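You operate a simulated robot arm through the tools that you are given. There is no shell and no other tool. Be economical: measure what you need, move in short steps, check, and stop when the job is done.

The job below is to be done with a simulated robot arm. You get a single attempt, and the scene is never put back.

TASK
Press pause, then set the slack dial into the green.
Fine: lock the red lever again and shut the chain cover. Where these are worked on the way, their far stop is far enough and under half their travel is too little: chain cover, red lever.

It is judged by the outcome, as a careful person would: the job done as asked, and still so three seconds after it is handed in. It fails if anything else is knocked over, pushed out of place, dropped, spilled or broken. Lids that push on must go on centred and level and be pressed home; caps that screw on are set level and turned clockwise until they are tight.

THE ROBOT
A 7-joint arm with a fingered hand on a trunk, on a base that drives. Base frame: it is fixed to the floor where the robot stands at the start and does not move with it; the origin is under the middle of the robot, x ahead of it, y to its left, z up. Readings come in mm, degrees, newtons and seconds.
With the tool pointing down near the work surface it reaches from about 240 to 820 mm from the robot's upright axis, wherever it stands. Its first joint turns from -143.0 to 143.0 degrees. Places, roughly: chain cover [1200, 300, 900]; go button [1000, 0, 800]; pause button [1000, 0, 800]; red lever [1200, 400, 800]; slack dial [1100, 500, 800]. Payload 3 kg.
The tool frame sits at the grasp point between the pads (the TCP): z along the fingers, y along the line on which they close. The tips reach 26 mm beyond it. Largest opening 148 mm; the body of the gripper starts 73 mm behind the TCP. The gripper is a hand of 3 fingers: y runs from the thumb to the fingers, the wrist lies at [0, 0, -229] in the tool frame, and closing takes about 1.5 s.
Orientation is that of the tool frame in the base frame, as a unit quaternion [x, y, z, w]. With the fingers straight down and closing along the base's y, the tool's x points along the base's -x, its y along +y and its z along -z.

THE INTERFACE
- The arm moves only by the tool step_arm. Its argument "steps" is a list of rows, each a list of 7 numbers: the shift along the base's x, y, z in m, then the turn, a rotation vector about the base's x, y, z in degrees, then the closure in counts, from 0 (fully open) to 255 (shut). In form: [[tx, ty, tz, ax, ay, az, jaw], ...]. A call has 1 to 12 rows; each row shifts and turns the commanded pose from where the row before left it. Each row takes 0.2 s and may step no farther than 50 mm and 8.6 degrees from the row before; otherwise, or with a gripper value out of range, the whole call is refused. A pose out of reach is approached as far as the arm can. The call stops where the force on the tool passes 90 N (or 10 N more than at its start, if that is more) or the arm is blocked; 0.2 s more then pass. Each finger travels about 153 mm/s and halts on what it meets, pressing with about 33 N; the grip force reading is that of the motor and also rises with nothing between the fingers. The clock runs only during rows and for 0.2 s after the last one: add rows that do not move to give the fingers time. It gives the time, the measured TCP pose, the force on the tool (base axes), the opening and the grip force at its end, in the units of the frame above (readings bear some noise), with the torque about the TCP (base axes, N m) and any sound that the robot's microphone picked up.
- Cameras (640 x 400 px; columns grow to the right, rows downward): "scene" is now at [160.2, 27.8, 1798.7]; the picture's right is [0.34, -0.94, -0.00], its down [-0.64, -0.23, -0.73] and it looks along [0.68, 0.25, -0.69] (base axes); focal length 280 px, centre (320, 200). "wrist" rides on the gripper at [68, -39, -90] in the tool frame; the picture's right is [0.50, 0.87, 0.00], its down [-0.66, 0.38, -0.65] and it looks along [-0.57, 0.33, 0.76] (tool axes); focal length 222 px, centre (320, 200). There is no depth. A picture from a camera that has moved, and an enlarged one, comes with that camera's place and axes in the base frame and with its lens. The place of the scene camera against the robot may be out by one fixed shift of up to 12 mm in any direction.
- snapshot(camera): a new picture of that camera. No time passes.
- slide_trunk(by): slides the trunk up (or, below 0, down) by that many mm; the arm and the scene camera ride with it, the base frame stays. It gives what a move gives, with no picture.
- base_move(legs): drives the robot by 1 to 6 legs, each [ahead, left, turn to the left] in mm, mm and degrees, along the robot's own axes; the way and the turn of a leg run together, so that a leg with both is an arc; at most 1500 mm and 180 degrees a leg. The arm and the cameras ride along, it lands a little off, and it stops where it bumps. It gives what a move gives.
- hand_shape(shape): the hand has 3 fingers and takes this shape, open, in about a second: jaw (thumb against the fingers, like two jaws); tri (thumb and two fingers); tip (a fingertip pinch); poke (one finger out to press); point (the index stretched); flat (the hand flat); cup (the hand cupped); fist (a fist). The gripper value then closes the fingers along that shape, each until it touches; the sizes above hold for jaw. It gives what a move gives, with no picture.
- aim_head(pan, tilt): turns the head with the scene camera to pan (to the left, within 86 degrees either way) and tilt (down, from -29 to 69), counted from straight ahead of the robot. It gives what a move gives.
- inspect(camera, box): a new picture of the part [left, top, right, bottom] of that camera's present view, enlarged. No time passes.
- hand_in(): hands the job in; it is judged then, once.

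Work in short steps. Places have to be worked out from the pictures, the camera data and where the tool is seen: move nearer, look again, correct. Check each grasp and each placing, and mend what went wrong. You have 120 turns and 98 pictures in all, those below and enlarged ones among them. Open the gripper and draw the arm clear of the work before you hand the job in, unless the task says otherwise; then end with one line.

The tools are called after "Request:" as name(argument=value, ...) on one line, values as JSON. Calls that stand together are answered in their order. step_arm: Moves the arm, as the interface text tells. Its arguments: {"type":"object","properties":{"steps":{"type":"array","items":{"type":"array","items":{"type":"number"}}}},"required":["steps"]} The other tools are called the same way: slide_trunk (by) slides the trunk up or down; hand_shape (shape) gives the hand a shape; base_move (legs) drives the base; aim_head (pan, tilt) turns the head that bears the scene camera; snapshot (camera) takes a picture; inspect (camera, box) takes an enlarged picture of a part of a camera's view; hand_in () hands the job in.

At the start:

```text
clock: 0.0
eef_pos: [900.5, 84.5, 1311.8]
orientation: [0.0, 1.0, 0.0, 0.0]
force: [0.6, -0.4, -0.4]
wrist_torque: [-0.03, 0.01, 0.01]
width: 148.3
grasp_force: 0.0
shape: jaw
trunk travel left (down, up): [-716.0, 174.0]
robot x, y, heading: [-0.3, -1.6, 0.0]
head pan, tilt: [20.0, 43.2]
```

scene: 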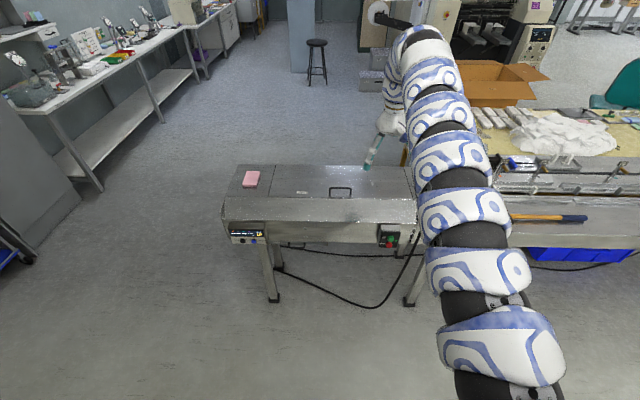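
wrist: 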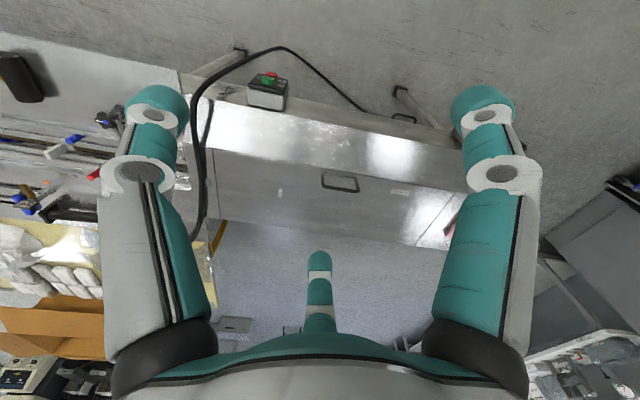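

The scene shows a conveyor-like table with a handled cover and a red/green button box. I'll enlarge these parts first.

Request:
inspect(camera="scene", box=[210, 150, 430, 290])

Request:
inspect(camera="wrist", box=[180, 50, 500, 250])

Request:
inspect(camera="scene", box=[220, 220, 280, 258])

```text
2.86 times, centred on (320, 220) of scene
camera zoom: at [160.2, 27.8, 1798.7], right [0.34, -0.94, 0.0], down [-0.64, -0.23, -0.73], along [0.68, 0.25, -0.69], focal length 801 px, centre (320, 143)
```

zoom: 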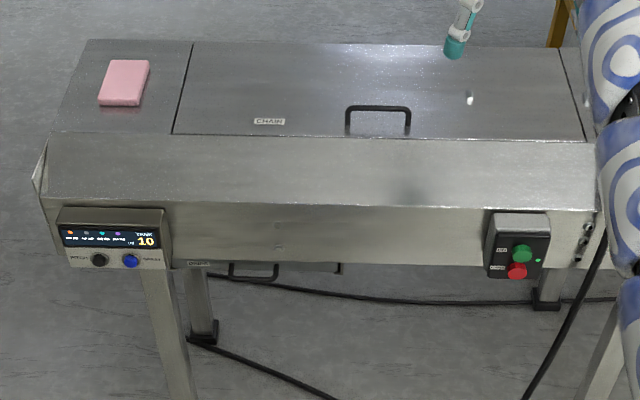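

```text
2.00 times, centred on (340, 150) of wrist
camera zoom: at [833.0, 45.7, 1402.1], right [-0.5, 0.87, 0.0], down [0.66, 0.38, 0.65], along [0.57, 0.33, -0.76], focal length 444 px, centre (280, 300)
```

zoom: 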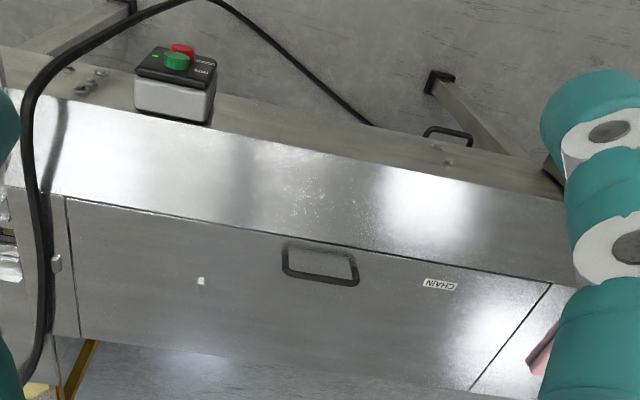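

```text
10.53 times, centred on (250, 239) of scene
camera zoom: at [160.2, 27.8, 1798.7], right [0.34, -0.94, 0.0], down [-0.64, -0.23, -0.73], along [0.68, 0.25, -0.69], focal length 2952 px, centre (1057, -210)
```

zoom: 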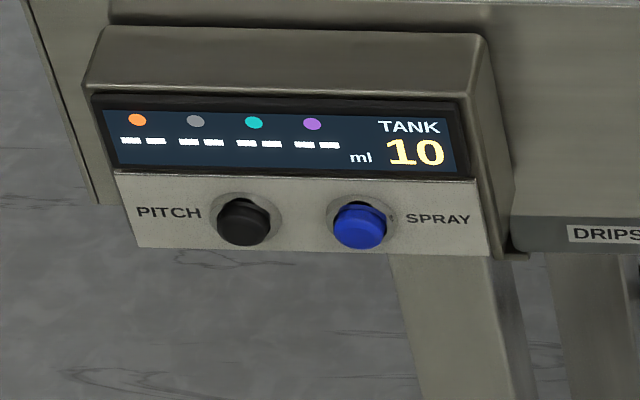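

I'll look closer at the buttons, the handle and the small fittings on the cover.

Request:
inspect(camera="scene", box=[370, 215, 418, 245])

Request:
inspect(camera="scene", box=[320, 160, 424, 225])

Request:
inspect(camera="wrist", box=[180, 130, 308, 210])

```text
13.33 times, centred on (394, 230) of scene
camera zoom: at [160.2, 27.8, 1798.7], right [0.34, -0.94, 0.0], down [-0.64, -0.23, -0.73], along [0.68, 0.25, -0.69], focal length 3739 px, centre (-667, -200)
```

zoom: 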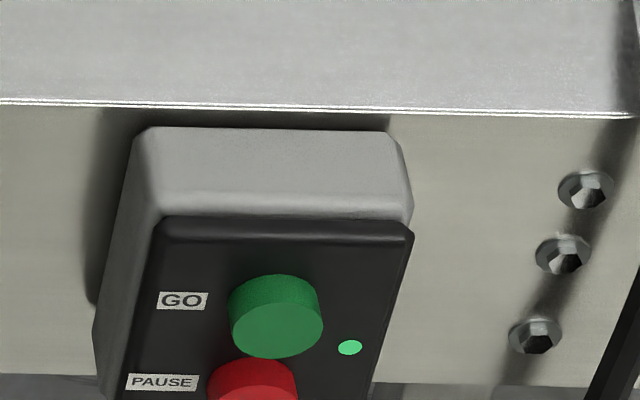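

```text
6.15 times, centred on (372, 192) of scene
camera zoom: at [160.2, 27.8, 1798.7], right [0.34, -0.94, 0.0], down [-0.64, -0.23, -0.73], along [0.68, 0.25, -0.69], focal length 1726 px, centre (0, 246)
```

zoom: 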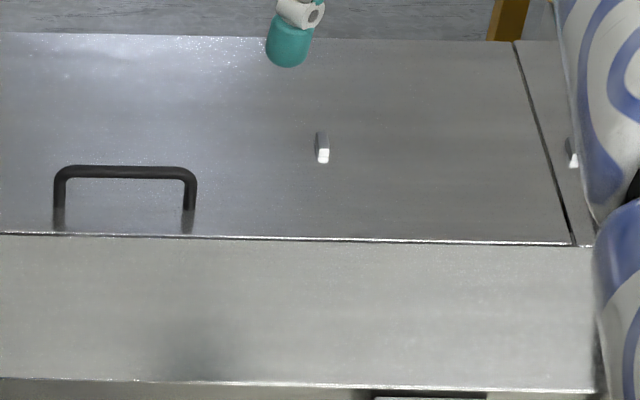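

```text
5.00 times, centred on (244, 170) of wrist
camera zoom: at [833.0, 45.7, 1402.1], right [-0.5, 0.87, 0.0], down [0.66, 0.38, 0.65], along [0.57, 0.33, -0.76], focal length 1111 px, centre (700, 350)
```

zoom: 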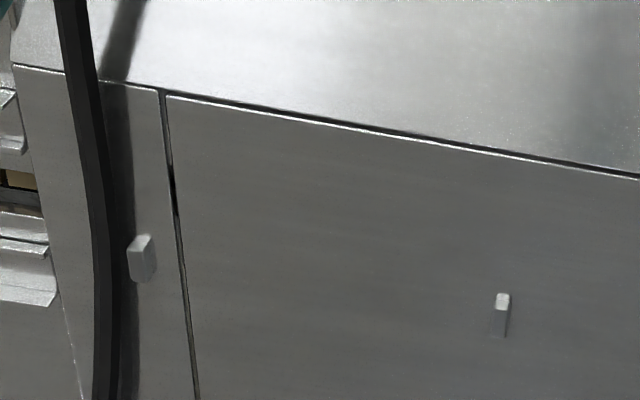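

The pause button is the red one, at about [999, 4, 797]. The machine is turned about 20° to the left of me, so I'll turn the base to face it and move right toward the buttons.

Request:
base_move(legs=[[0, 0, 20], [100, -280, 0]])

Request:
hand_shape(shape="poke")

Request:
snapshot(camera="wrist")

Request:
snapshot(camera="scene")

```text
clock: 3.1
eef_pos: [1006.9, 162.5, 1312.9]
orientation: [-0.174, 0.985, 0.0, 0.0]
force: [0.6, -0.8, 0.1]
wrist_torque: [0.01, 0.03, -0.03]
width: 147.7
grasp_force: 0.0
shape: jaw
trunk travel left (down, up): [-716.0, 174.0]
robot x, y, heading: [190.6, -222.7, 20.0]
head pan, tilt: [20.0, 43.2]
```

```text
clock: 4.0
eef_pos: [1006.2, 162.6, 1312.3]
orientation: [-0.175, 0.985, 0.001, 0.0]
force: [0.5, -0.2, -0.3]
wrist_torque: [-0.01, -0.02, 0.01]
width: 0.0
grasp_force: 0.0
shape: poke
trunk travel left (down, up): [-716.0, 174.0]
robot x, y, heading: [191.3, -226.8, 19.9]
head pan, tilt: [20.0, 43.2]
```

```text
89 pictures are left
camera wrist: at [957.1, 102.9, 1402.1], right [-0.77, 0.64, 0.0], down [0.48, 0.58, 0.65], along [0.42, 0.5, -0.76], focal length 222 px, centre (320, 200)
```

wrist: 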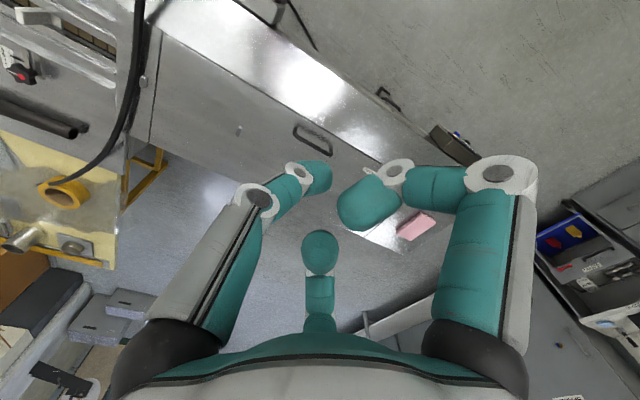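

```text
88 pictures are left
camera scene: at [331.2, -145.9, 1798.7], right [0.64, -0.76, 0.0], down [-0.52, -0.44, -0.73], along [0.56, 0.47, -0.69], focal length 280 px, centre (320, 200)
```

scene: 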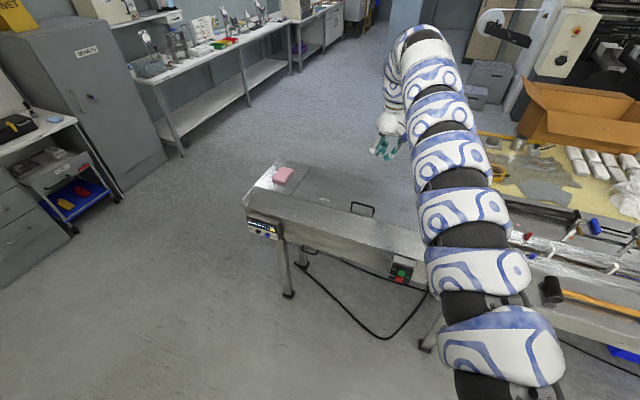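

I'll zoom in on the fingers to see which one is the poking finger.

Request:
inspect(camera="wrist", box=[200, 130, 460, 330])

Request:
inspect(camera="scene", box=[350, 90, 430, 170])

```text
2.00 times, centred on (330, 230) of wrist
camera zoom: at [957.1, 102.9, 1402.1], right [-0.77, 0.64, 0.0], down [0.48, 0.58, 0.65], along [0.42, 0.5, -0.76], focal length 444 px, centre (300, 140)
```

zoom: 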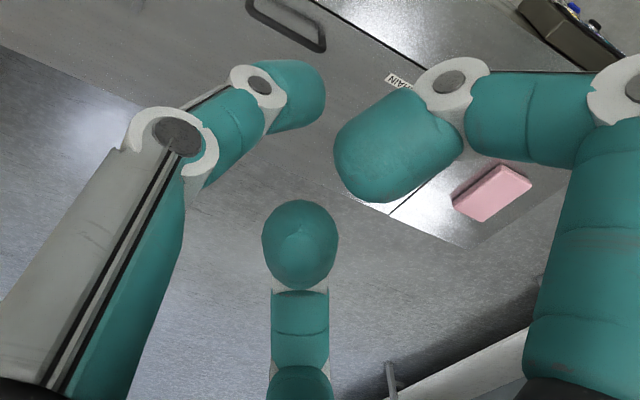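

```text
5.00 times, centred on (390, 130) of scene
camera zoom: at [331.2, -145.9, 1798.7], right [0.64, -0.76, 0.0], down [-0.52, -0.44, -0.73], along [0.56, 0.47, -0.69], focal length 1402 px, centre (-30, 550)
```

zoom: 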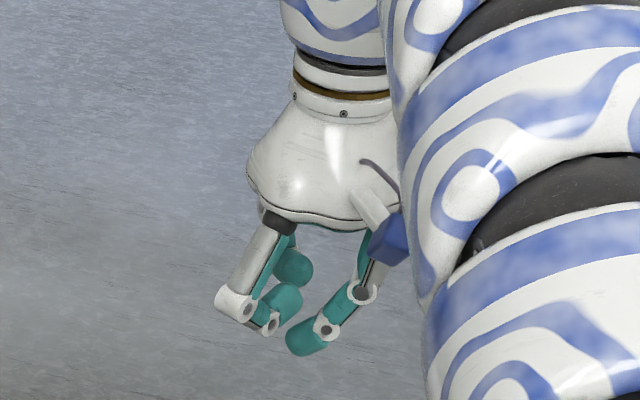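

The thumb is the poking finger, with its tip close to the tool axis. I'll turn the hand to point horizontally at the panel while drawing back, and then lower the trunk.

Request:
step_arm(steps=[[-0.0097, -0.0176, 0, 2.798, -7.687, 0, 0], [-0.0097, -0.0176, 0, 2.798, -7.687, 0, 0], [-0.0097, -0.0176, 0, 2.798, -7.687, 0, 0], [-0.0097, -0.0176, 0, 2.798, -7.687, 0, 0], [-0.0097, -0.0176, 0, 2.798, -7.687, 0, 0], [-0.0097, -0.0176, 0, 2.798, -7.687, 0, 0], [-0.0097, -0.0176, 0, 2.798, -7.687, 0, 0], [-0.0097, -0.0176, 0, 2.798, -7.687, 0, 0], [-0.0097, -0.0176, 0, 2.798, -7.687, 0, 0], [-0.0097, -0.0176, 0, 2.798, -7.687, 0, 0], [-0.0097, -0.0176, 0, 2.798, -7.687, 0, 0], [0, 0, 0, 0, 0, 0, 0]])

Request:
aim_head(pan=0, tilt=45)

Request:
snapshot(camera="scene")

```text
clock: 6.6
eef_pos: [927.0, 51.2, 1332.9]
orientation: [-0.163, 0.767, 0.142, 0.605]
force: [-0.7, 0.7, 0.0]
wrist_torque: [-0.01, 0.0, -0.02]
width: 0.0
grasp_force: 0.1
shape: poke
out of reach, approached as far as the arm can: row 3, 4, 9, 10, 11
trunk travel left (down, up): [-716.0, 174.0]
robot x, y, heading: [190.8, -225.6, 20.3]
head pan, tilt: [20.0, 43.2]
```

```text
clock: 7.5
eef_pos: [926.7, 49.7, 1332.8]
orientation: [-0.164, 0.766, 0.143, 0.605]
force: [-1.7, -0.5, -0.4]
wrist_torque: [-0.01, -0.02, 0.01]
width: 0.1
grasp_force: 0.0
shape: poke
trunk travel left (down, up): [-716.0, 174.0]
robot x, y, heading: [191.5, -222.5, 20.1]
head pan, tilt: [0.0, 45.0]
```

```text
85 pictures are left
camera scene: at [344.2, -171.3, 1796.2], right [0.34, -0.94, 0.0], down [-0.66, -0.24, -0.71], along [0.66, 0.24, -0.71], focal length 280 px, centre (320, 200)
```

scene: 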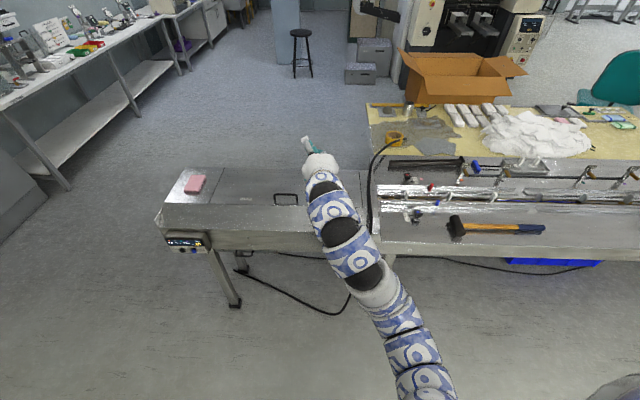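

The hand stopped about 13° below horizontal, which is good enough. I'll draw back and across to line up with the button, and lower the trunk after that.

Request:
step_arm(steps=[[-0.017, -0.03, -0.02, 0, 0, 0, 0], [-0.017, -0.03, -0.02, 0, 0, 0, 0], [-0.017, -0.03, -0.02, 0, 0, 0, 0], [0, 0, 0, 0, 0, 0, 0]])

```text
clock: 8.4
eef_pos: [938.9, -3.3, 1271.5]
orientation: [-0.168, 0.761, 0.15, 0.608]
force: [0.2, -0.3, -0.2]
wrist_torque: [0.02, -0.02, -0.03]
width: 0.2
grasp_force: 0.0
shape: poke
out of reach, approached as far as the arm can: row 1, 2, 3
trunk travel left (down, up): [-716.0, 174.0]
robot x, y, heading: [187.3, -227.3, 20.1]
head pan, tilt: [0.0, 45.0]
```

A joint limit is holding the arm, so I'll take back some of the pitch and retreat again.

Request:
step_arm(steps=[[0, 0, 0, -2.74, 7.5, 0, 0], [0, 0, 0, -2.74, 7.5, 0, 0], [-0.03, -0.01, -0.03, 0, 0, 0, 0], [-0.03, -0.01, -0.03, 0, 0, 0, 0], [0, 0, 0, 0, 0, 0, 0]])

```text
clock: 9.7
eef_pos: [933.3, -4.5, 1259.6]
orientation: [-0.168, 0.761, 0.151, 0.609]
force: [-0.3, 0.1, 1.0]
wrist_torque: [0.02, 0.01, -0.03]
width: 0.1
grasp_force: 0.0
shape: poke
out of reach, approached as far as the arm can: row 1, 2, 3, 4
trunk travel left (down, up): [-716.0, 174.0]
robot x, y, heading: [191.5, -228.0, 19.8]
head pan, tilt: [0.0, 45.0]
```

I'll see how it answers a plain downward and backward move.

Request:
step_arm(steps=[[-0.02, -0.008, -0.04, 0, 0, 0, 0], [-0.02, -0.008, -0.04, 0, 0, 0, 0], [-0.02, -0.008, -0.04, 0, 0, 0, 0], [-0.02, -0.008, -0.04, 0, 0, 0, 0], [0, 0, 0, 0, 0, 0, 0]])

Request:
snapshot(camera="scene")

```text
clock: 10.8
eef_pos: [852.1, -35.0, 1095.2]
orientation: [-0.168, 0.76, 0.151, 0.609]
force: [-0.4, 0.4, 0.4]
wrist_torque: [-0.01, -0.02, -0.01]
width: 0.0
grasp_force: 0.1
shape: poke
out of reach, approached as far as the arm can: row 1
trunk travel left (down, up): [-716.0, 174.0]
robot x, y, heading: [190.0, -224.4, 20.0]
head pan, tilt: [0.0, 45.0]
```

```text
84 pictures are left
camera scene: at [344.4, -171.4, 1796.2], right [0.34, -0.94, 0.0], down [-0.66, -0.24, -0.71], along [0.66, 0.24, -0.71], focal length 280 px, centre (320, 200)
```

scene: 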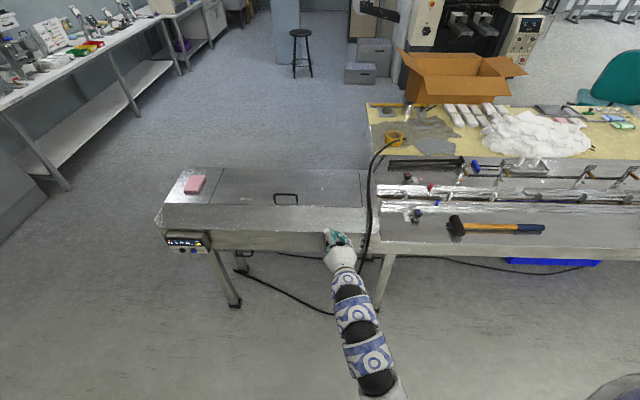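

It moves freely now, and the hand is in front of the panel. I'll lower the trunk so the tip comes to button height, then look.

Request:
slide_trunk(by=-290)

Request:
aim_head(pan=0, tilt=50)

Request:
snapshot(camera="scene")

Request:
snapshot(camera="wrist")

```text
clock: 13.8
eef_pos: [853.1, -34.8, 806.8]
orientation: [-0.168, 0.76, 0.151, 0.609]
force: [0.4, 0.5, 0.2]
wrist_torque: [-0.02, -0.02, 0.04]
width: 0.4
grasp_force: 0.0
shape: poke
trunk travel left (down, up): [-426.0, 464.0]
robot x, y, heading: [191.2, -224.0, 19.9]
head pan, tilt: [0.0, 45.0]
```

```text
clock: 14.4
eef_pos: [852.4, -35.3, 806.7]
orientation: [-0.168, 0.761, 0.151, 0.608]
force: [0.1, 0.0, -0.4]
wrist_torque: [-0.02, -0.01, 0.01]
width: 0.0
grasp_force: 0.0
shape: poke
trunk travel left (down, up): [-426.0, 464.0]
robot x, y, heading: [190.2, -225.8, 19.9]
head pan, tilt: [0.0, 50.0]
```

```text
83 pictures are left
camera scene: at [340.1, -172.8, 1499.3], right [0.34, -0.94, 0.0], down [-0.72, -0.26, -0.64], along [0.6, 0.22, -0.77], focal length 280 px, centre (320, 200)
```

scene: 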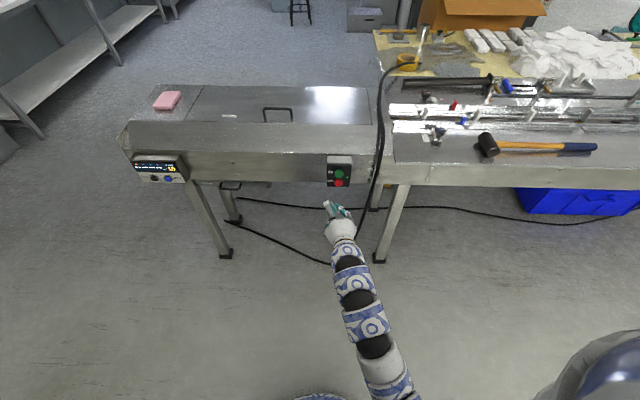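

```text
82 pictures are left
camera wrist: at [778.3, -114.2, 758.7], right [-0.48, 0.74, -0.47], down [-0.61, 0.1, 0.79], along [0.63, 0.66, 0.4], focal length 222 px, centre (320, 200)
```

wrist: 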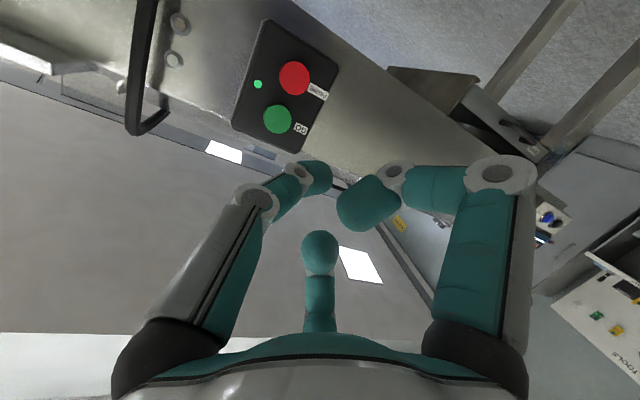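

Two wrist-camera rays cross at about [1007, 2, 764] for the red cap. I'll roll the hand a little so the curled finger stays clear of the green button, and line up about 50 mm short.

Request:
step_arm(steps=[[0.008, 0.0, -0.005, -6.6, -3.13, 1.71, 0], [0.008, 0.0, -0.005, -6.6, -3.13, 1.71, 0], [0.008, 0.0, -0.005, -6.6, -3.13, 1.71, 0], [0.008, 0.0, -0.005, -6.6, -3.13, 1.71, 0], [0, 0, 0, 0, 0, 0, 0]])

Request:
snapshot(camera="wrist")

Request:
inspect(camera="scene", box=[290, 140, 390, 260])

```text
clock: 15.6
eef_pos: [884.9, -34.5, 787.5]
orientation: [-0.362, 0.693, -0.01, 0.623]
force: [0.3, 0.1, 0.6]
wrist_torque: [0.01, 0.02, -0.02]
width: 0.4
grasp_force: 0.0
shape: poke
trunk travel left (down, up): [-426.0, 464.0]
robot x, y, heading: [190.6, -224.8, 19.9]
head pan, tilt: [0.0, 50.0]
```

```text
81 pictures are left
camera wrist: at [828.6, -138.1, 767.1], right [-0.41, 0.38, -0.83], down [-0.78, 0.33, 0.53], along [0.48, 0.86, 0.16], focal length 222 px, centre (320, 200)
```

wrist: 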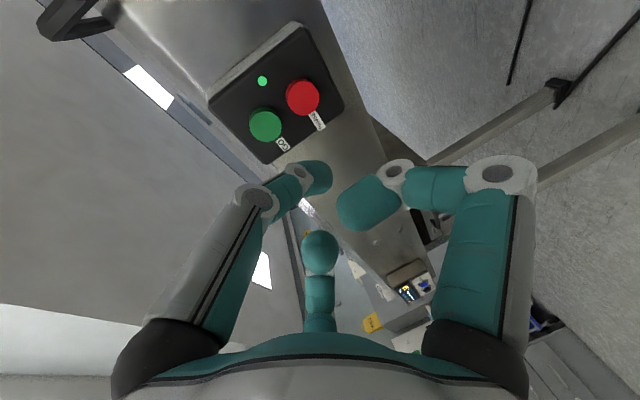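

```text
3.33 times, centred on (340, 200) of scene
camera zoom: at [340.2, -172.9, 1499.2], right [0.34, -0.94, 0.0], down [-0.72, -0.26, -0.64], along [0.6, 0.22, -0.77], focal length 935 px, centre (253, 200)
```

zoom: 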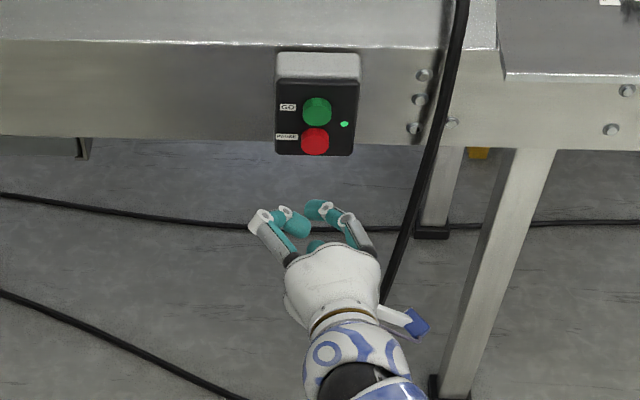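

No finger looks clearly stretched out yet. I'll close the gripper in this shape and see what comes forward.

Request:
step_arm(steps=[[0, 0, 0, 0, 0, 0, 255], [0, 0, 0, 0, 0, 0, 255], [0, 0, 0, 0, 0, 0, 255], [0, 0, 0, 0, 0, 0, 255], [0, 0, 0, 0, 0, 0, 255], [0, 0, 0, 0, 0, 0, 255]])

Request:
inspect(camera="scene", box=[310, 180, 360, 230])

Request:
inspect(camera="wrist", box=[160, 10, 480, 330])

```text
clock: 17.0
eef_pos: [885.1, -35.1, 787.4]
orientation: [-0.362, 0.694, -0.009, 0.623]
force: [0.3, -0.2, -1.0]
wrist_torque: [0.0, -0.03, 0.0]
width: 0.0
grasp_force: 33.3
shape: jaw
trunk travel left (down, up): [-426.0, 464.0]
robot x, y, heading: [186.2, -227.4, 19.9]
head pan, tilt: [0.0, 50.0]
```

```text
8.00 times, centred on (335, 205) of scene
camera zoom: at [340.1, -172.9, 1499.3], right [0.34, -0.94, 0.0], down [-0.72, -0.26, -0.64], along [0.6, 0.22, -0.77], focal length 2243 px, centre (200, 160)
```

zoom: 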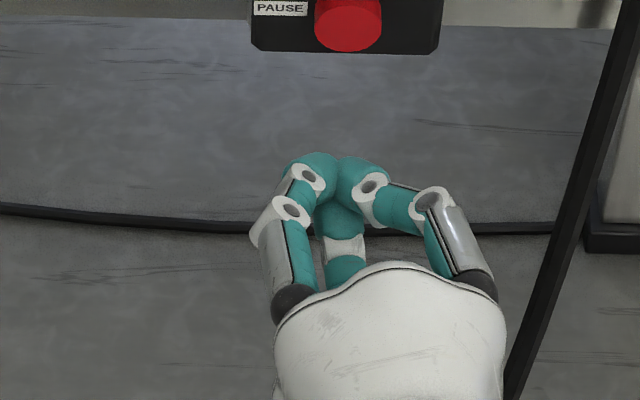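

```text
1.25 times, centred on (320, 170) of wrist
camera zoom: at [828.5, -138.1, 767.0], right [-0.41, 0.38, -0.83], down [-0.78, 0.33, 0.53], along [0.48, 0.86, 0.16], focal length 278 px, centre (320, 238)
```

zoom: 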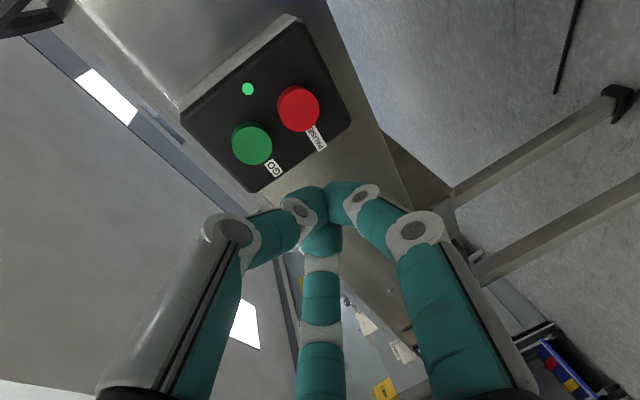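

Closing brings the three fingertips together into a point, which does well for poking. I'll move the tips to about 25 mm in front of the red cap at [1007, 1, 762].

Request:
step_arm(steps=[[0.025, 0.0055, -0.007, 0, 0, 0, 255], [0.025, 0.0055, -0.007, 0, 0, 0, 255], [0.025, 0.0055, -0.007, 0, 0, 0, 255], [0, 0, 0, 0, 0, 0, 255]])

Request:
inspect(camera="scene", box=[310, 150, 370, 210])

Request:
snapshot(camera="wrist")

```text
clock: 18.0
eef_pos: [961.1, -18.8, 767.1]
orientation: [-0.363, 0.693, -0.009, 0.623]
force: [-0.6, 0.0, 0.7]
wrist_torque: [-0.01, -0.02, -0.02]
width: 0.0
grasp_force: 32.9
shape: jaw
trunk travel left (down, up): [-426.0, 464.0]
robot x, y, heading: [192.0, -230.3, 20.0]
head pan, tilt: [0.0, 50.0]
```

```text
6.67 times, centred on (340, 180) of scene
camera zoom: at [340.3, -172.8, 1499.2], right [0.34, -0.94, 0.0], down [-0.72, -0.26, -0.64], along [0.6, 0.22, -0.77], focal length 1869 px, centre (187, 333)
```

zoom: 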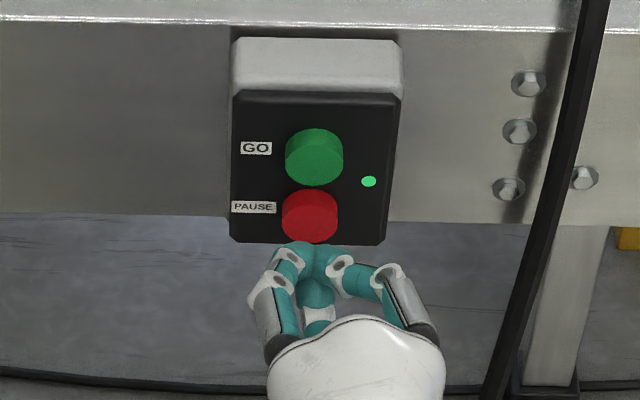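

```text
76 pictures are left
camera wrist: at [904.4, -121.9, 745.9], right [-0.41, 0.38, -0.83], down [-0.78, 0.33, 0.53], along [0.48, 0.86, 0.16], focal length 222 px, centre (320, 200)
```

wrist: 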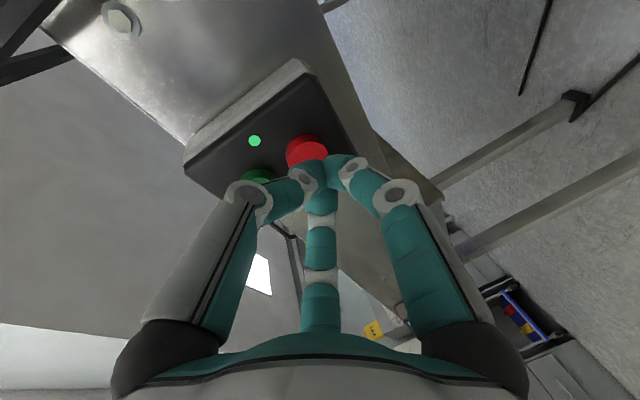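

Lined up. I'm pressing forward along the panel normal in small steps and watching the force.

Request:
step_arm(steps=[[0.0042, 0.0022, 0, 0, 0, 0, 255], [0.0045, 0.002, 0, 0, 0, 0, 255], [0.0047, 0.0017, 0, 0, 0, 0, 255], [0.0047, 0.0017, 0, 0, 0, 0, 255]])

Request:
inspect(camera="scene", box=[310, 150, 370, 210])

```text
clock: 19.0
eef_pos: [977.4, -10.7, 765.3]
orientation: [-0.363, 0.694, -0.01, 0.622]
force: [-0.3, -0.4, 1.6]
wrist_torque: [0.03, 0.02, -0.02]
width: 0.0
grasp_force: 33.5
shape: jaw
trunk travel left (down, up): [-426.0, 464.0]
robot x, y, heading: [191.1, -227.1, 20.1]
head pan, tilt: [0.0, 50.0]
```

```text
6.67 times, centred on (340, 180) of scene
camera zoom: at [340.1, -172.9, 1499.3], right [0.34, -0.94, 0.0], down [-0.72, -0.26, -0.64], along [0.6, 0.22, -0.77], focal length 1869 px, centre (187, 333)
```

zoom: 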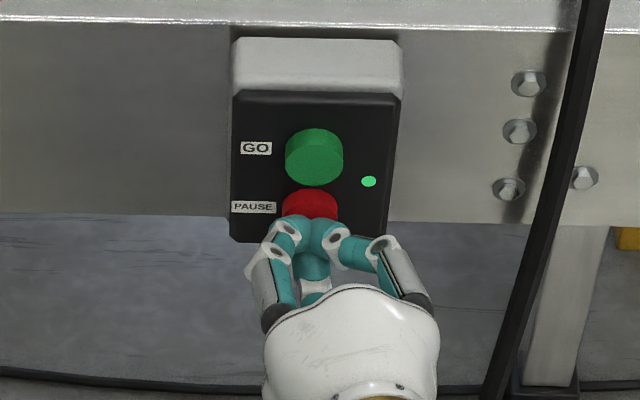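

No contact yet, so I keep pressing.

Request:
step_arm(steps=[[0.0038, 0.0014, 0, 0, 0, 0, 255], [0.0038, 0.0014, 0, 0, 0, 0, 255], [0.0038, 0.0014, 0, 0, 0, 0, 255], [0, 0, 0, 0, 0, 0, 255]])

Request:
inspect(camera="scene", box=[310, 150, 370, 210])

```text
clock: 20.0
eef_pos: [987.3, -7.3, 767.0]
orientation: [-0.36, 0.694, -0.01, 0.624]
force: [-31.5, -16.5, 3.0]
wrist_torque: [0.08, 0.0, 0.06]
width: 0.0
grasp_force: 33.0
shape: jaw
trunk travel left (down, up): [-426.0, 464.0]
robot x, y, heading: [191.5, -228.9, 20.2]
head pan, tilt: [0.0, 50.0]
heard: click
```

```text
6.67 times, centred on (340, 180) of scene
camera zoom: at [337.4, -174.3, 1499.6], right [0.34, -0.94, 0.0], down [-0.72, -0.26, -0.64], along [0.6, 0.22, -0.76], focal length 1869 px, centre (187, 333)
```

zoom: 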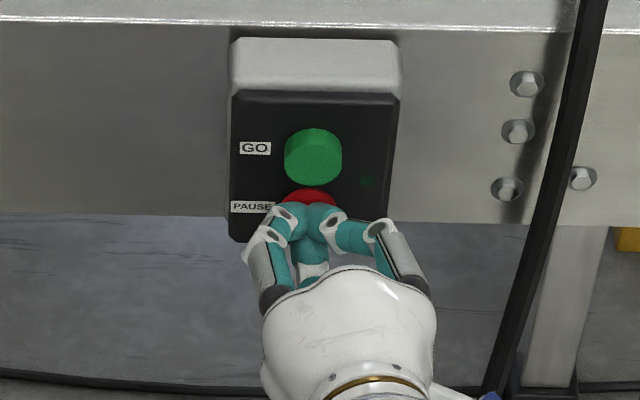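

There was a click and the lamp went out, so it is paused. I'll back away along the normal, and the next step is getting over the cover.

Request:
step_arm(steps=[[-0.03, -0.011, 0, 0, 0, 0, 255], [-0.04, -0.0145, 0, 0, 0, 0, 255], [-0.04, -0.0145, 0, 0, 0, 0, 255], [-0.03, -0.0145, 0.03, 0, 0, 0, 255], [-0.02, 0, 0.04, 0, 0, 0, 255], [0, 0, 0, 0, 0, 0, 255]])

Request:
slide_trunk(by=400)

Request:
inspect(camera="scene", box=[140, 140, 400, 270])

```text
clock: 21.4
eef_pos: [856.5, -43.5, 804.2]
orientation: [-0.361, 0.694, -0.011, 0.623]
force: [0.3, 0.2, -1.7]
wrist_torque: [0.02, -0.01, -0.06]
width: 0.0
grasp_force: 33.0
shape: jaw
out of reach, approached as far as the arm can: row 4, 5
trunk travel left (down, up): [-426.0, 464.0]
robot x, y, heading: [192.6, -227.9, 20.1]
head pan, tilt: [0.0, 50.0]
```

```text
clock: 25.3
eef_pos: [855.8, -45.0, 1203.5]
orientation: [-0.362, 0.693, -0.009, 0.623]
force: [0.0, -0.1, -0.1]
wrist_torque: [0.0, 0.0, -0.03]
width: 0.1
grasp_force: 33.2
shape: jaw
trunk travel left (down, up): [-826.0, 64.0]
robot x, y, heading: [192.8, -221.2, 20.4]
head pan, tilt: [0.0, 50.0]
```

```text
2.46 times, centred on (270, 205) of scene
camera zoom: at [340.2, -172.9, 1899.2], right [0.34, -0.94, 0.0], down [-0.72, -0.26, -0.64], along [0.6, 0.22, -0.77], focal length 690 px, centre (443, 188)
```

zoom: 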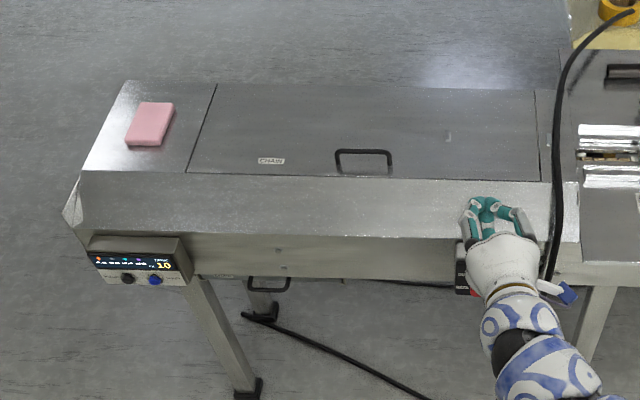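

The handle bar is at about [1118, 271, 950] and runs along the machine. I'll point the hand down with the fingers closing across the bar, and drive in after that.

Request:
step_arm(steps=[[0, 0, 0, -3.86, 7.64, 0, 255], [0, 0, 0, -3.86, 7.64, 0, 255], [0, 0, 0, -3.86, 7.64, 0, 255], [0, 0, 0, -3.86, 7.64, 0, 255], [0, 0, 0, -3.86, 7.64, 0, 255], [0, 0, 0, -3.86, 7.64, 0, 255], [0, 0, 0, -3.86, 7.64, 0, 255], [0, 0, 0, -3.86, 7.64, 0, 255], [0, 0, 0, -3.86, 7.64, 0, 255], [0, 0, 0, 0, 0, 0, 255]])

Request:
step_arm(steps=[[0, 0, 0, 0, 0, 7.85, 255], [0, 0, 0, 0, 0, 7.85, 255], [0, 0, 0, 0, 0, 7.85, 255], [0, 0, 0, 0, 0, 7.85, 255], [0, 0, 0, 0, 0, 7.85, 255], [0, 0, 0, 0, 0, 7.85, 255], [0, 0, 0, 0, 0, 7.85, 100], [0, 0, 0, 0, 0, 0, 0], [0, 0, 0, 0, 0, 0, 0]])

```text
clock: 27.5
eef_pos: [863.6, -79.0, 1141.8]
orientation: [-0.461, 0.882, -0.005, 0.097]
force: [-0.6, 0.0, -0.6]
wrist_torque: [-0.02, -0.02, 0.0]
width: 0.0
grasp_force: 33.2
shape: jaw
out of reach, approached as far as the arm can: row 1, 2, 3, 4
trunk travel left (down, up): [-826.0, 64.0]
robot x, y, heading: [192.8, -230.4, 20.2]
head pan, tilt: [0.0, 50.0]
```

```text
clock: 29.5
eef_pos: [929.9, 41.1, 1168.2]
orientation: [0.771, -0.63, -0.033, -0.088]
force: [0.1, -0.2, 0.4]
wrist_torque: [0.0, 0.02, 0.02]
width: 142.0
grasp_force: 0.0
shape: jaw
out of reach, approached as far as the arm can: row 3, 4, 5, 6, 7
trunk travel left (down, up): [-826.0, 64.0]
robot x, y, heading: [190.2, -224.0, 19.9]
head pan, tilt: [0.0, 50.0]
```

The hand is roughly pointing down. I'll drive forward and left so the cover comes into easy reach, stopping well short of the machine.

Request:
base_move(legs=[[0, 220, 0], [380, 0, 0]])

Request:
snapshot(camera="scene")

```text
clock: 33.2
eef_pos: [1212.8, 385.0, 1166.7]
orientation: [0.771, -0.63, -0.032, -0.089]
force: [0.8, -0.5, -0.5]
wrist_torque: [0.01, -0.01, 0.0]
width: 141.8
grasp_force: 0.1
shape: jaw
trunk travel left (down, up): [-826.0, 64.0]
robot x, y, heading: [478.0, 114.6, 20.3]
head pan, tilt: [0.0, 50.0]
```

```text
72 pictures are left
camera scene: at [624.7, 169.9, 1899.1], right [0.34, -0.94, 0.0], down [-0.72, -0.26, -0.64], along [0.6, 0.22, -0.77], focal length 280 px, centre (320, 200)
```

scene: 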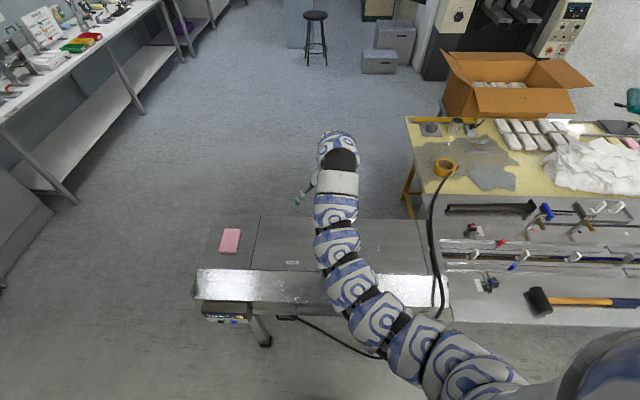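

The view is clear. I'll move to about 1080 mm high over the handle, straightening the hand as it goes.

Request:
step_arm(steps=[[-0.03, -0.03, -0.02, -5.1, 1.7, 0, 0], [-0.03, -0.03, -0.02, -5.1, 1.7, 0, 0], [-0.02, -0.03, -0.02, 0, 0, 4.5, 0], [-0.015, -0.024, -0.02, 0, 0, 4.5, 0], [0, 0, 0, 0, 0, 0, 0]])

Request:
snapshot(camera="wrist")

Request:
snapshot(camera="scene")

```text
clock: 34.4
eef_pos: [1194.9, 368.3, 1069.7]
orientation: [0.821, -0.571, 0.002, 0.0]
force: [-0.7, 0.3, 0.6]
wrist_torque: [0.0, 0.02, 0.01]
width: 142.0
grasp_force: 0.1
shape: jaw
out of reach, approached as far as the arm can: row 1, 2, 3, 4
trunk travel left (down, up): [-826.0, 64.0]
robot x, y, heading: [471.3, 116.4, 20.2]
head pan, tilt: [0.0, 50.0]
```

```text
71 pictures are left
camera wrist: at [1255.7, 318.2, 1158.6], right [-0.64, -0.77, 0.0], down [-0.58, 0.48, 0.65], along [-0.5, 0.42, -0.76], focal length 222 px, centre (320, 200)
```

wrist: 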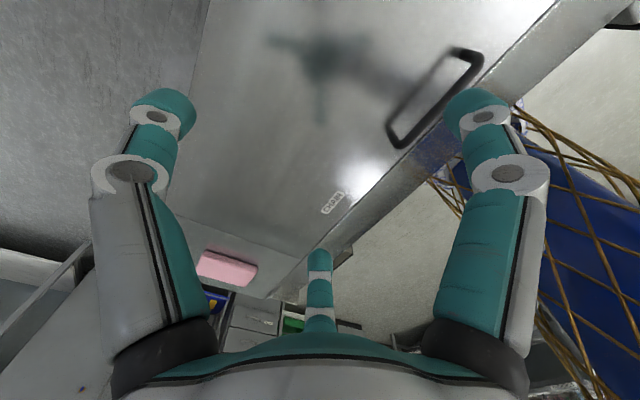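

```text
70 pictures are left
camera scene: at [623.4, 169.7, 1899.3], right [0.34, -0.94, 0.0], down [-0.72, -0.26, -0.64], along [0.6, 0.22, -0.77], focal length 280 px, centre (320, 200)
```

scene: 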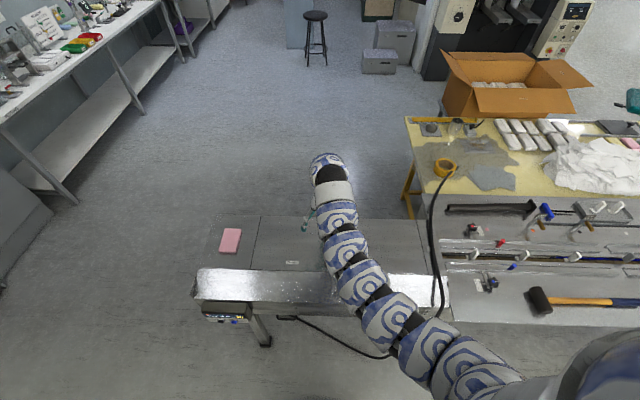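

The orientation is right now. I'll move sideways to above the handle.

Request:
step_arm(steps=[[-0.026, -0.032, 0, 0, 0, 0, 0], [-0.026, -0.032, 0, 0, 0, 0, 0], [-0.026, -0.032, 0, 0, 0, 0, 0], [0, 0, 0, 0, 0, 0, 0]])

Request:
snapshot(camera="wrist")

```text
clock: 35.4
eef_pos: [1196.2, 361.6, 1048.3]
orientation: [0.821, -0.571, 0.001, 0.0]
force: [-1.0, 0.1, 0.2]
wrist_torque: [0.0, 0.0, -0.01]
width: 142.1
grasp_force: 0.1
shape: jaw
out of reach, approached as far as the arm can: row 1, 2, 3
trunk travel left (down, up): [-826.0, 64.0]
robot x, y, heading: [477.1, 117.6, 20.2]
head pan, tilt: [0.0, 50.0]
```

```text
69 pictures are left
camera wrist: at [1255.2, 312.7, 1138.2], right [-0.64, -0.77, 0.0], down [-0.58, 0.48, 0.65], along [-0.5, 0.42, -0.76], focal length 222 px, centre (320, 200)
```

wrist: 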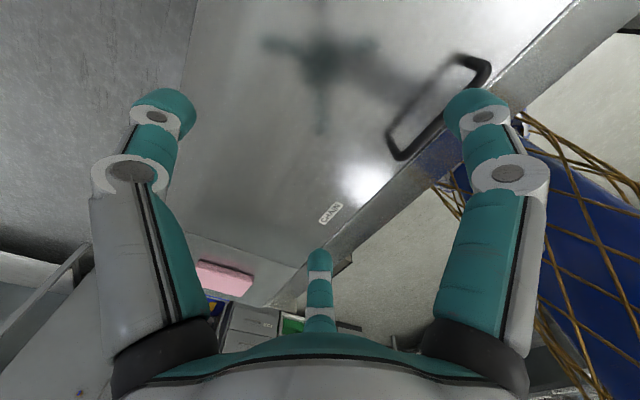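

A joint limit blocks motion in this roll. I'll turn the hand 180° the other way about vertical, which gives the same gripping line with different joint angles.

Request:
step_arm(steps=[[0, 0, 0, 0, 0, -8.57, 0], [0, 0, 0, 0, 0, -8.57, 0], [0, 0, 0, 0, 0, -8.57, 0], [0, 0, 0, 0, 0, -8.57, 0], [0, 0, 0, 0, 0, -8.57, 0], [0, 0, 0, 0, 0, -8.57, 0], [-0.01, -0.01, 0, 0, 0, -8.57, 0], [-0.01, -0.01, 0, 0, 0, -8.57, 0], [-0.01, -0.02, 0, 0, 0, -8.57, 0], [-0.01, -0.02, 0, 0, 0, -8.57, 0], [-0.01, -0.02, 0, 0, 0, -8.57, 0], [0, 0, 0, 0, 0, -8.57, 0]])

Request:
step_arm(steps=[[0, 0, 0, 0, 0, -8.57, 0], [0, 0, 0, 0, 0, -8.57, 0], [0, 0, 0, 0, 0, -8.57, 0], [0, 0, 0, 0, 0, -8.57, 0], [0, 0, 0, 0, 0, -8.57, 0], [0, 0, 0, 0, 0, -8.57, 0], [0, 0, 0, 0, 0, -8.57, 0], [0, 0, 0, 0, 0, -8.57, 0], [0, 0, 0, 0, 0, -8.57, 0], [0, 0, 0, 0, 0, 0, 0]])

Request:
snapshot(camera="wrist")

```text
clock: 38.0
eef_pos: [1144.8, 283.6, 1048.0]
orientation: [-0.066, 0.998, -0.001, 0.0]
force: [-0.8, -1.0, -1.1]
wrist_torque: [0.03, -0.02, 0.04]
width: 142.1
grasp_force: 0.1
shape: jaw
trunk travel left (down, up): [-826.0, 64.0]
robot x, y, heading: [474.2, 113.4, 20.0]
head pan, tilt: [0.0, 50.0]
```

```text
clock: 40.2
eef_pos: [1145.9, 282.7, 1049.6]
orientation: [0.571, 0.821, -0.003, -0.001]
force: [-0.4, 0.1, 0.4]
wrist_torque: [-0.01, -0.01, -0.02]
width: 142.3
grasp_force: 0.1
shape: jaw
trunk travel left (down, up): [-826.0, 64.0]
robot x, y, heading: [477.1, 115.4, 20.0]
head pan, tilt: [0.0, 50.0]
```

```text
68 pictures are left
camera wrist: at [1085.0, 333.0, 1138.8], right [0.64, 0.77, 0.0], down [0.59, -0.48, 0.65], along [0.5, -0.42, -0.76], focal length 222 px, centre (320, 200)
```

wrist: 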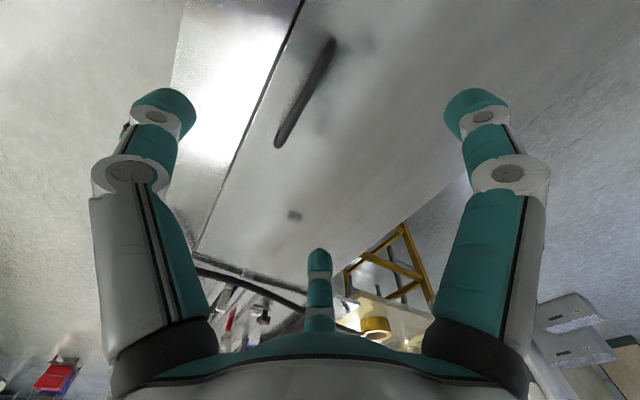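

The reach is free now. The bar centre comes out at [1117, 283, ~948], so I'll centre over it and descend partway.

Request:
step_arm(steps=[[-0.0285, 0, 0, 0, 0, 0, 0], [0, 0, -0.035, 0, 0, 0, 0], [0, 0, -0.035, 0, 0, 0, 0], [0, 0, 0, 0, 0, 0, 0]])

Request:
snapshot(camera="wrist")

Request:
snapshot(camera="scene")

```text
clock: 41.2
eef_pos: [1114.7, 281.8, 978.1]
orientation: [0.57, 0.822, -0.002, -0.002]
force: [0.6, -0.2, 1.0]
wrist_torque: [0.01, -0.01, 0.01]
width: 141.7
grasp_force: 0.1
shape: jaw
trunk travel left (down, up): [-826.0, 64.0]
robot x, y, heading: [473.2, 114.5, 20.0]
head pan, tilt: [0.0, 50.0]
```

```text
67 pictures are left
camera wrist: at [1056.7, 332.1, 1068.1], right [0.64, 0.77, 0.0], down [0.59, -0.48, 0.65], along [0.5, -0.42, -0.76], focal length 222 px, centre (320, 200)
```

wrist: 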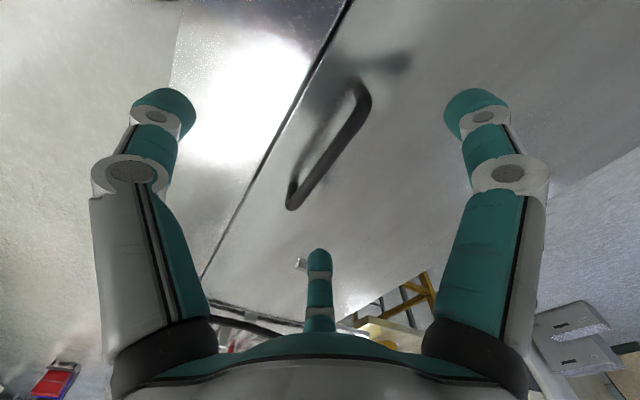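

```text
66 pictures are left
camera scene: at [623.8, 169.5, 1899.3], right [0.34, -0.94, 0.0], down [-0.72, -0.26, -0.64], along [0.6, 0.22, -0.77], focal length 280 px, centre (320, 200)
```

scene: 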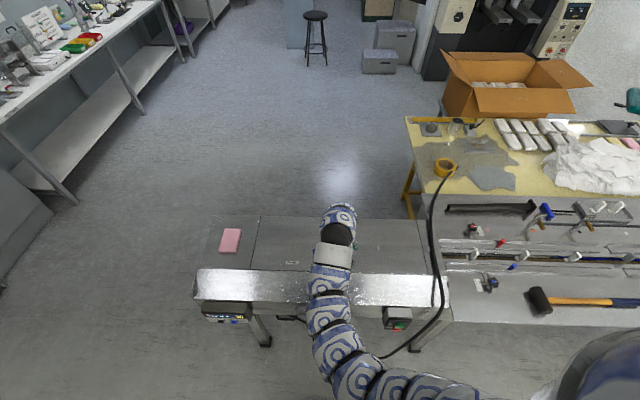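

The bar is near z 930–945 and centred between the thumb and fingers. I'll go down a further 33 mm and check.

Request:
step_arm(steps=[[0.002, 0.002, -0.012, 0, 0, 0, 0], [0.002, 0.001, -0.011, 0, 0, 0, 0], [0, 0, -0.01, 0, 0, 0, 0], [0, 0, 0, 0, 0, 0, 0]])

Request:
snapshot(camera="wrist")

```text
clock: 42.2
eef_pos: [1119.2, 285.5, 945.9]
orientation: [0.57, 0.822, -0.002, -0.001]
force: [-0.2, -0.3, 0.0]
wrist_torque: [-0.01, 0.02, -0.06]
width: 141.9
grasp_force: 0.0
shape: jaw
trunk travel left (down, up): [-826.0, 64.0]
robot x, y, heading: [472.4, 113.9, 20.3]
head pan, tilt: [0.0, 50.0]
```

```text
65 pictures are left
camera wrist: at [1060.7, 335.4, 1035.5], right [0.64, 0.77, 0.0], down [0.59, -0.48, 0.65], along [0.5, -0.42, -0.76], focal length 222 px, centre (320, 200)
```

wrist: 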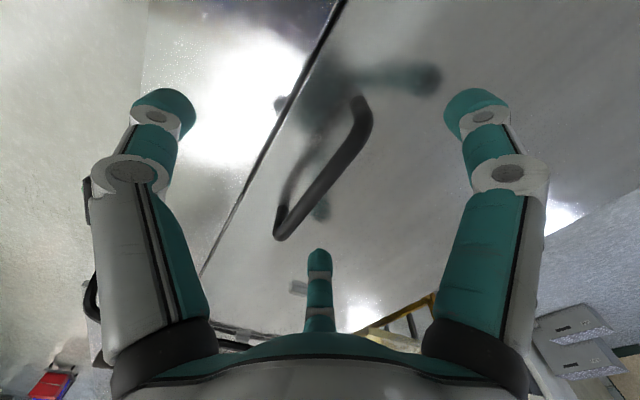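

The bar is about level with the fingertips, and the reflection shows roughly 40 mm of space below them. I'll go 22 mm lower and close.

Request:
step_arm(steps=[[0, 0.002, -0.011, 0, 0, 0, 0], [0, 0.001, -0.011, 0, 0, 0, 0], [0, 0, 0, 0, 0, 0, 120], [0, 0, 0, 0, 0, 0, 180], [0, 0, 0, 0, 0, 0, 255], [0, 0, 0, 0, 0, 0, 255], [0, 0, 0, 0, 0, 0, 255], [0, 0, 0, 0, 0, 0, 255], [0, 0, 0, 0, 0, 0, 255]])

Request:
snapshot(camera="wrist")

```text
clock: 44.2
eef_pos: [1118.5, 288.9, 922.9]
orientation: [0.57, 0.822, -0.002, -0.002]
force: [0.0, -0.2, 0.9]
wrist_torque: [-0.02, 0.0, -0.02]
width: 9.9
grasp_force: 33.0
shape: jaw
trunk travel left (down, up): [-826.0, 64.0]
robot x, y, heading: [474.3, 116.4, 20.1]
head pan, tilt: [0.0, 50.0]
```

```text
64 pictures are left
camera wrist: at [1060.2, 338.4, 1013.8], right [0.64, 0.77, 0.0], down [0.59, -0.48, 0.65], along [0.5, -0.42, -0.76], focal length 222 px, centre (320, 200)
```

wrist: 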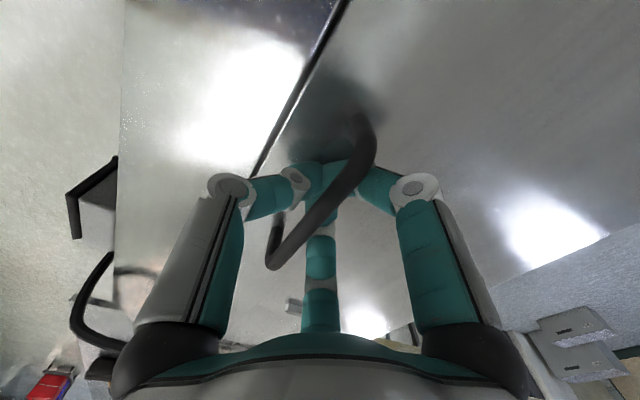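

The bar is held (9.9 mm opening). I'll lift gently to find out how the cover moves.

Request:
step_arm(steps=[[0.001, 0, 0.006, 0, 0, 0, 255], [0.002, 0.001, 0.008, 0, 0, 0, 255], [0.002, 0.001, 0.008, 0, 0, 0, 255], [0.003, 0.001, 0.01, 0, 0, 0, 255]])

Request:
snapshot(camera="wrist")

Request:
snapshot(camera="scene")

```text
clock: 45.2
eef_pos: [1127.4, 291.9, 955.7]
orientation: [0.57, 0.822, -0.002, -0.002]
force: [-7.2, -3.6, -2.9]
wrist_torque: [0.02, 0.02, 0.01]
width: 9.0
grasp_force: 33.3
shape: jaw
trunk travel left (down, up): [-826.0, 64.0]
robot x, y, heading: [472.0, 111.1, 20.2]
head pan, tilt: [0.0, 50.0]
```

```text
63 pictures are left
camera wrist: at [1067.9, 341.7, 1046.3], right [0.64, 0.77, 0.0], down [0.59, -0.48, 0.65], along [0.5, -0.42, -0.76], focal length 222 px, centre (320, 200)
```

wrist: 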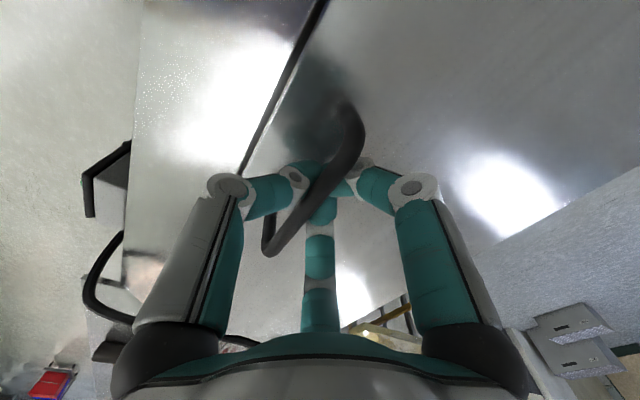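

```text
62 pictures are left
camera scene: at [622.7, 168.8, 1899.4], right [0.34, -0.94, 0.0], down [-0.72, -0.26, -0.64], along [0.6, 0.22, -0.77], focal length 280 px, centre (320, 200)
```

scene: 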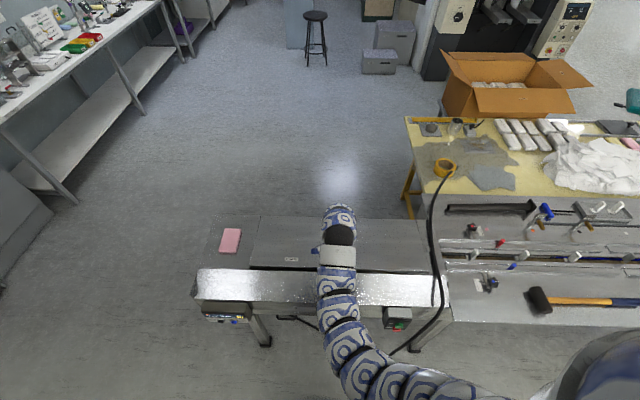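

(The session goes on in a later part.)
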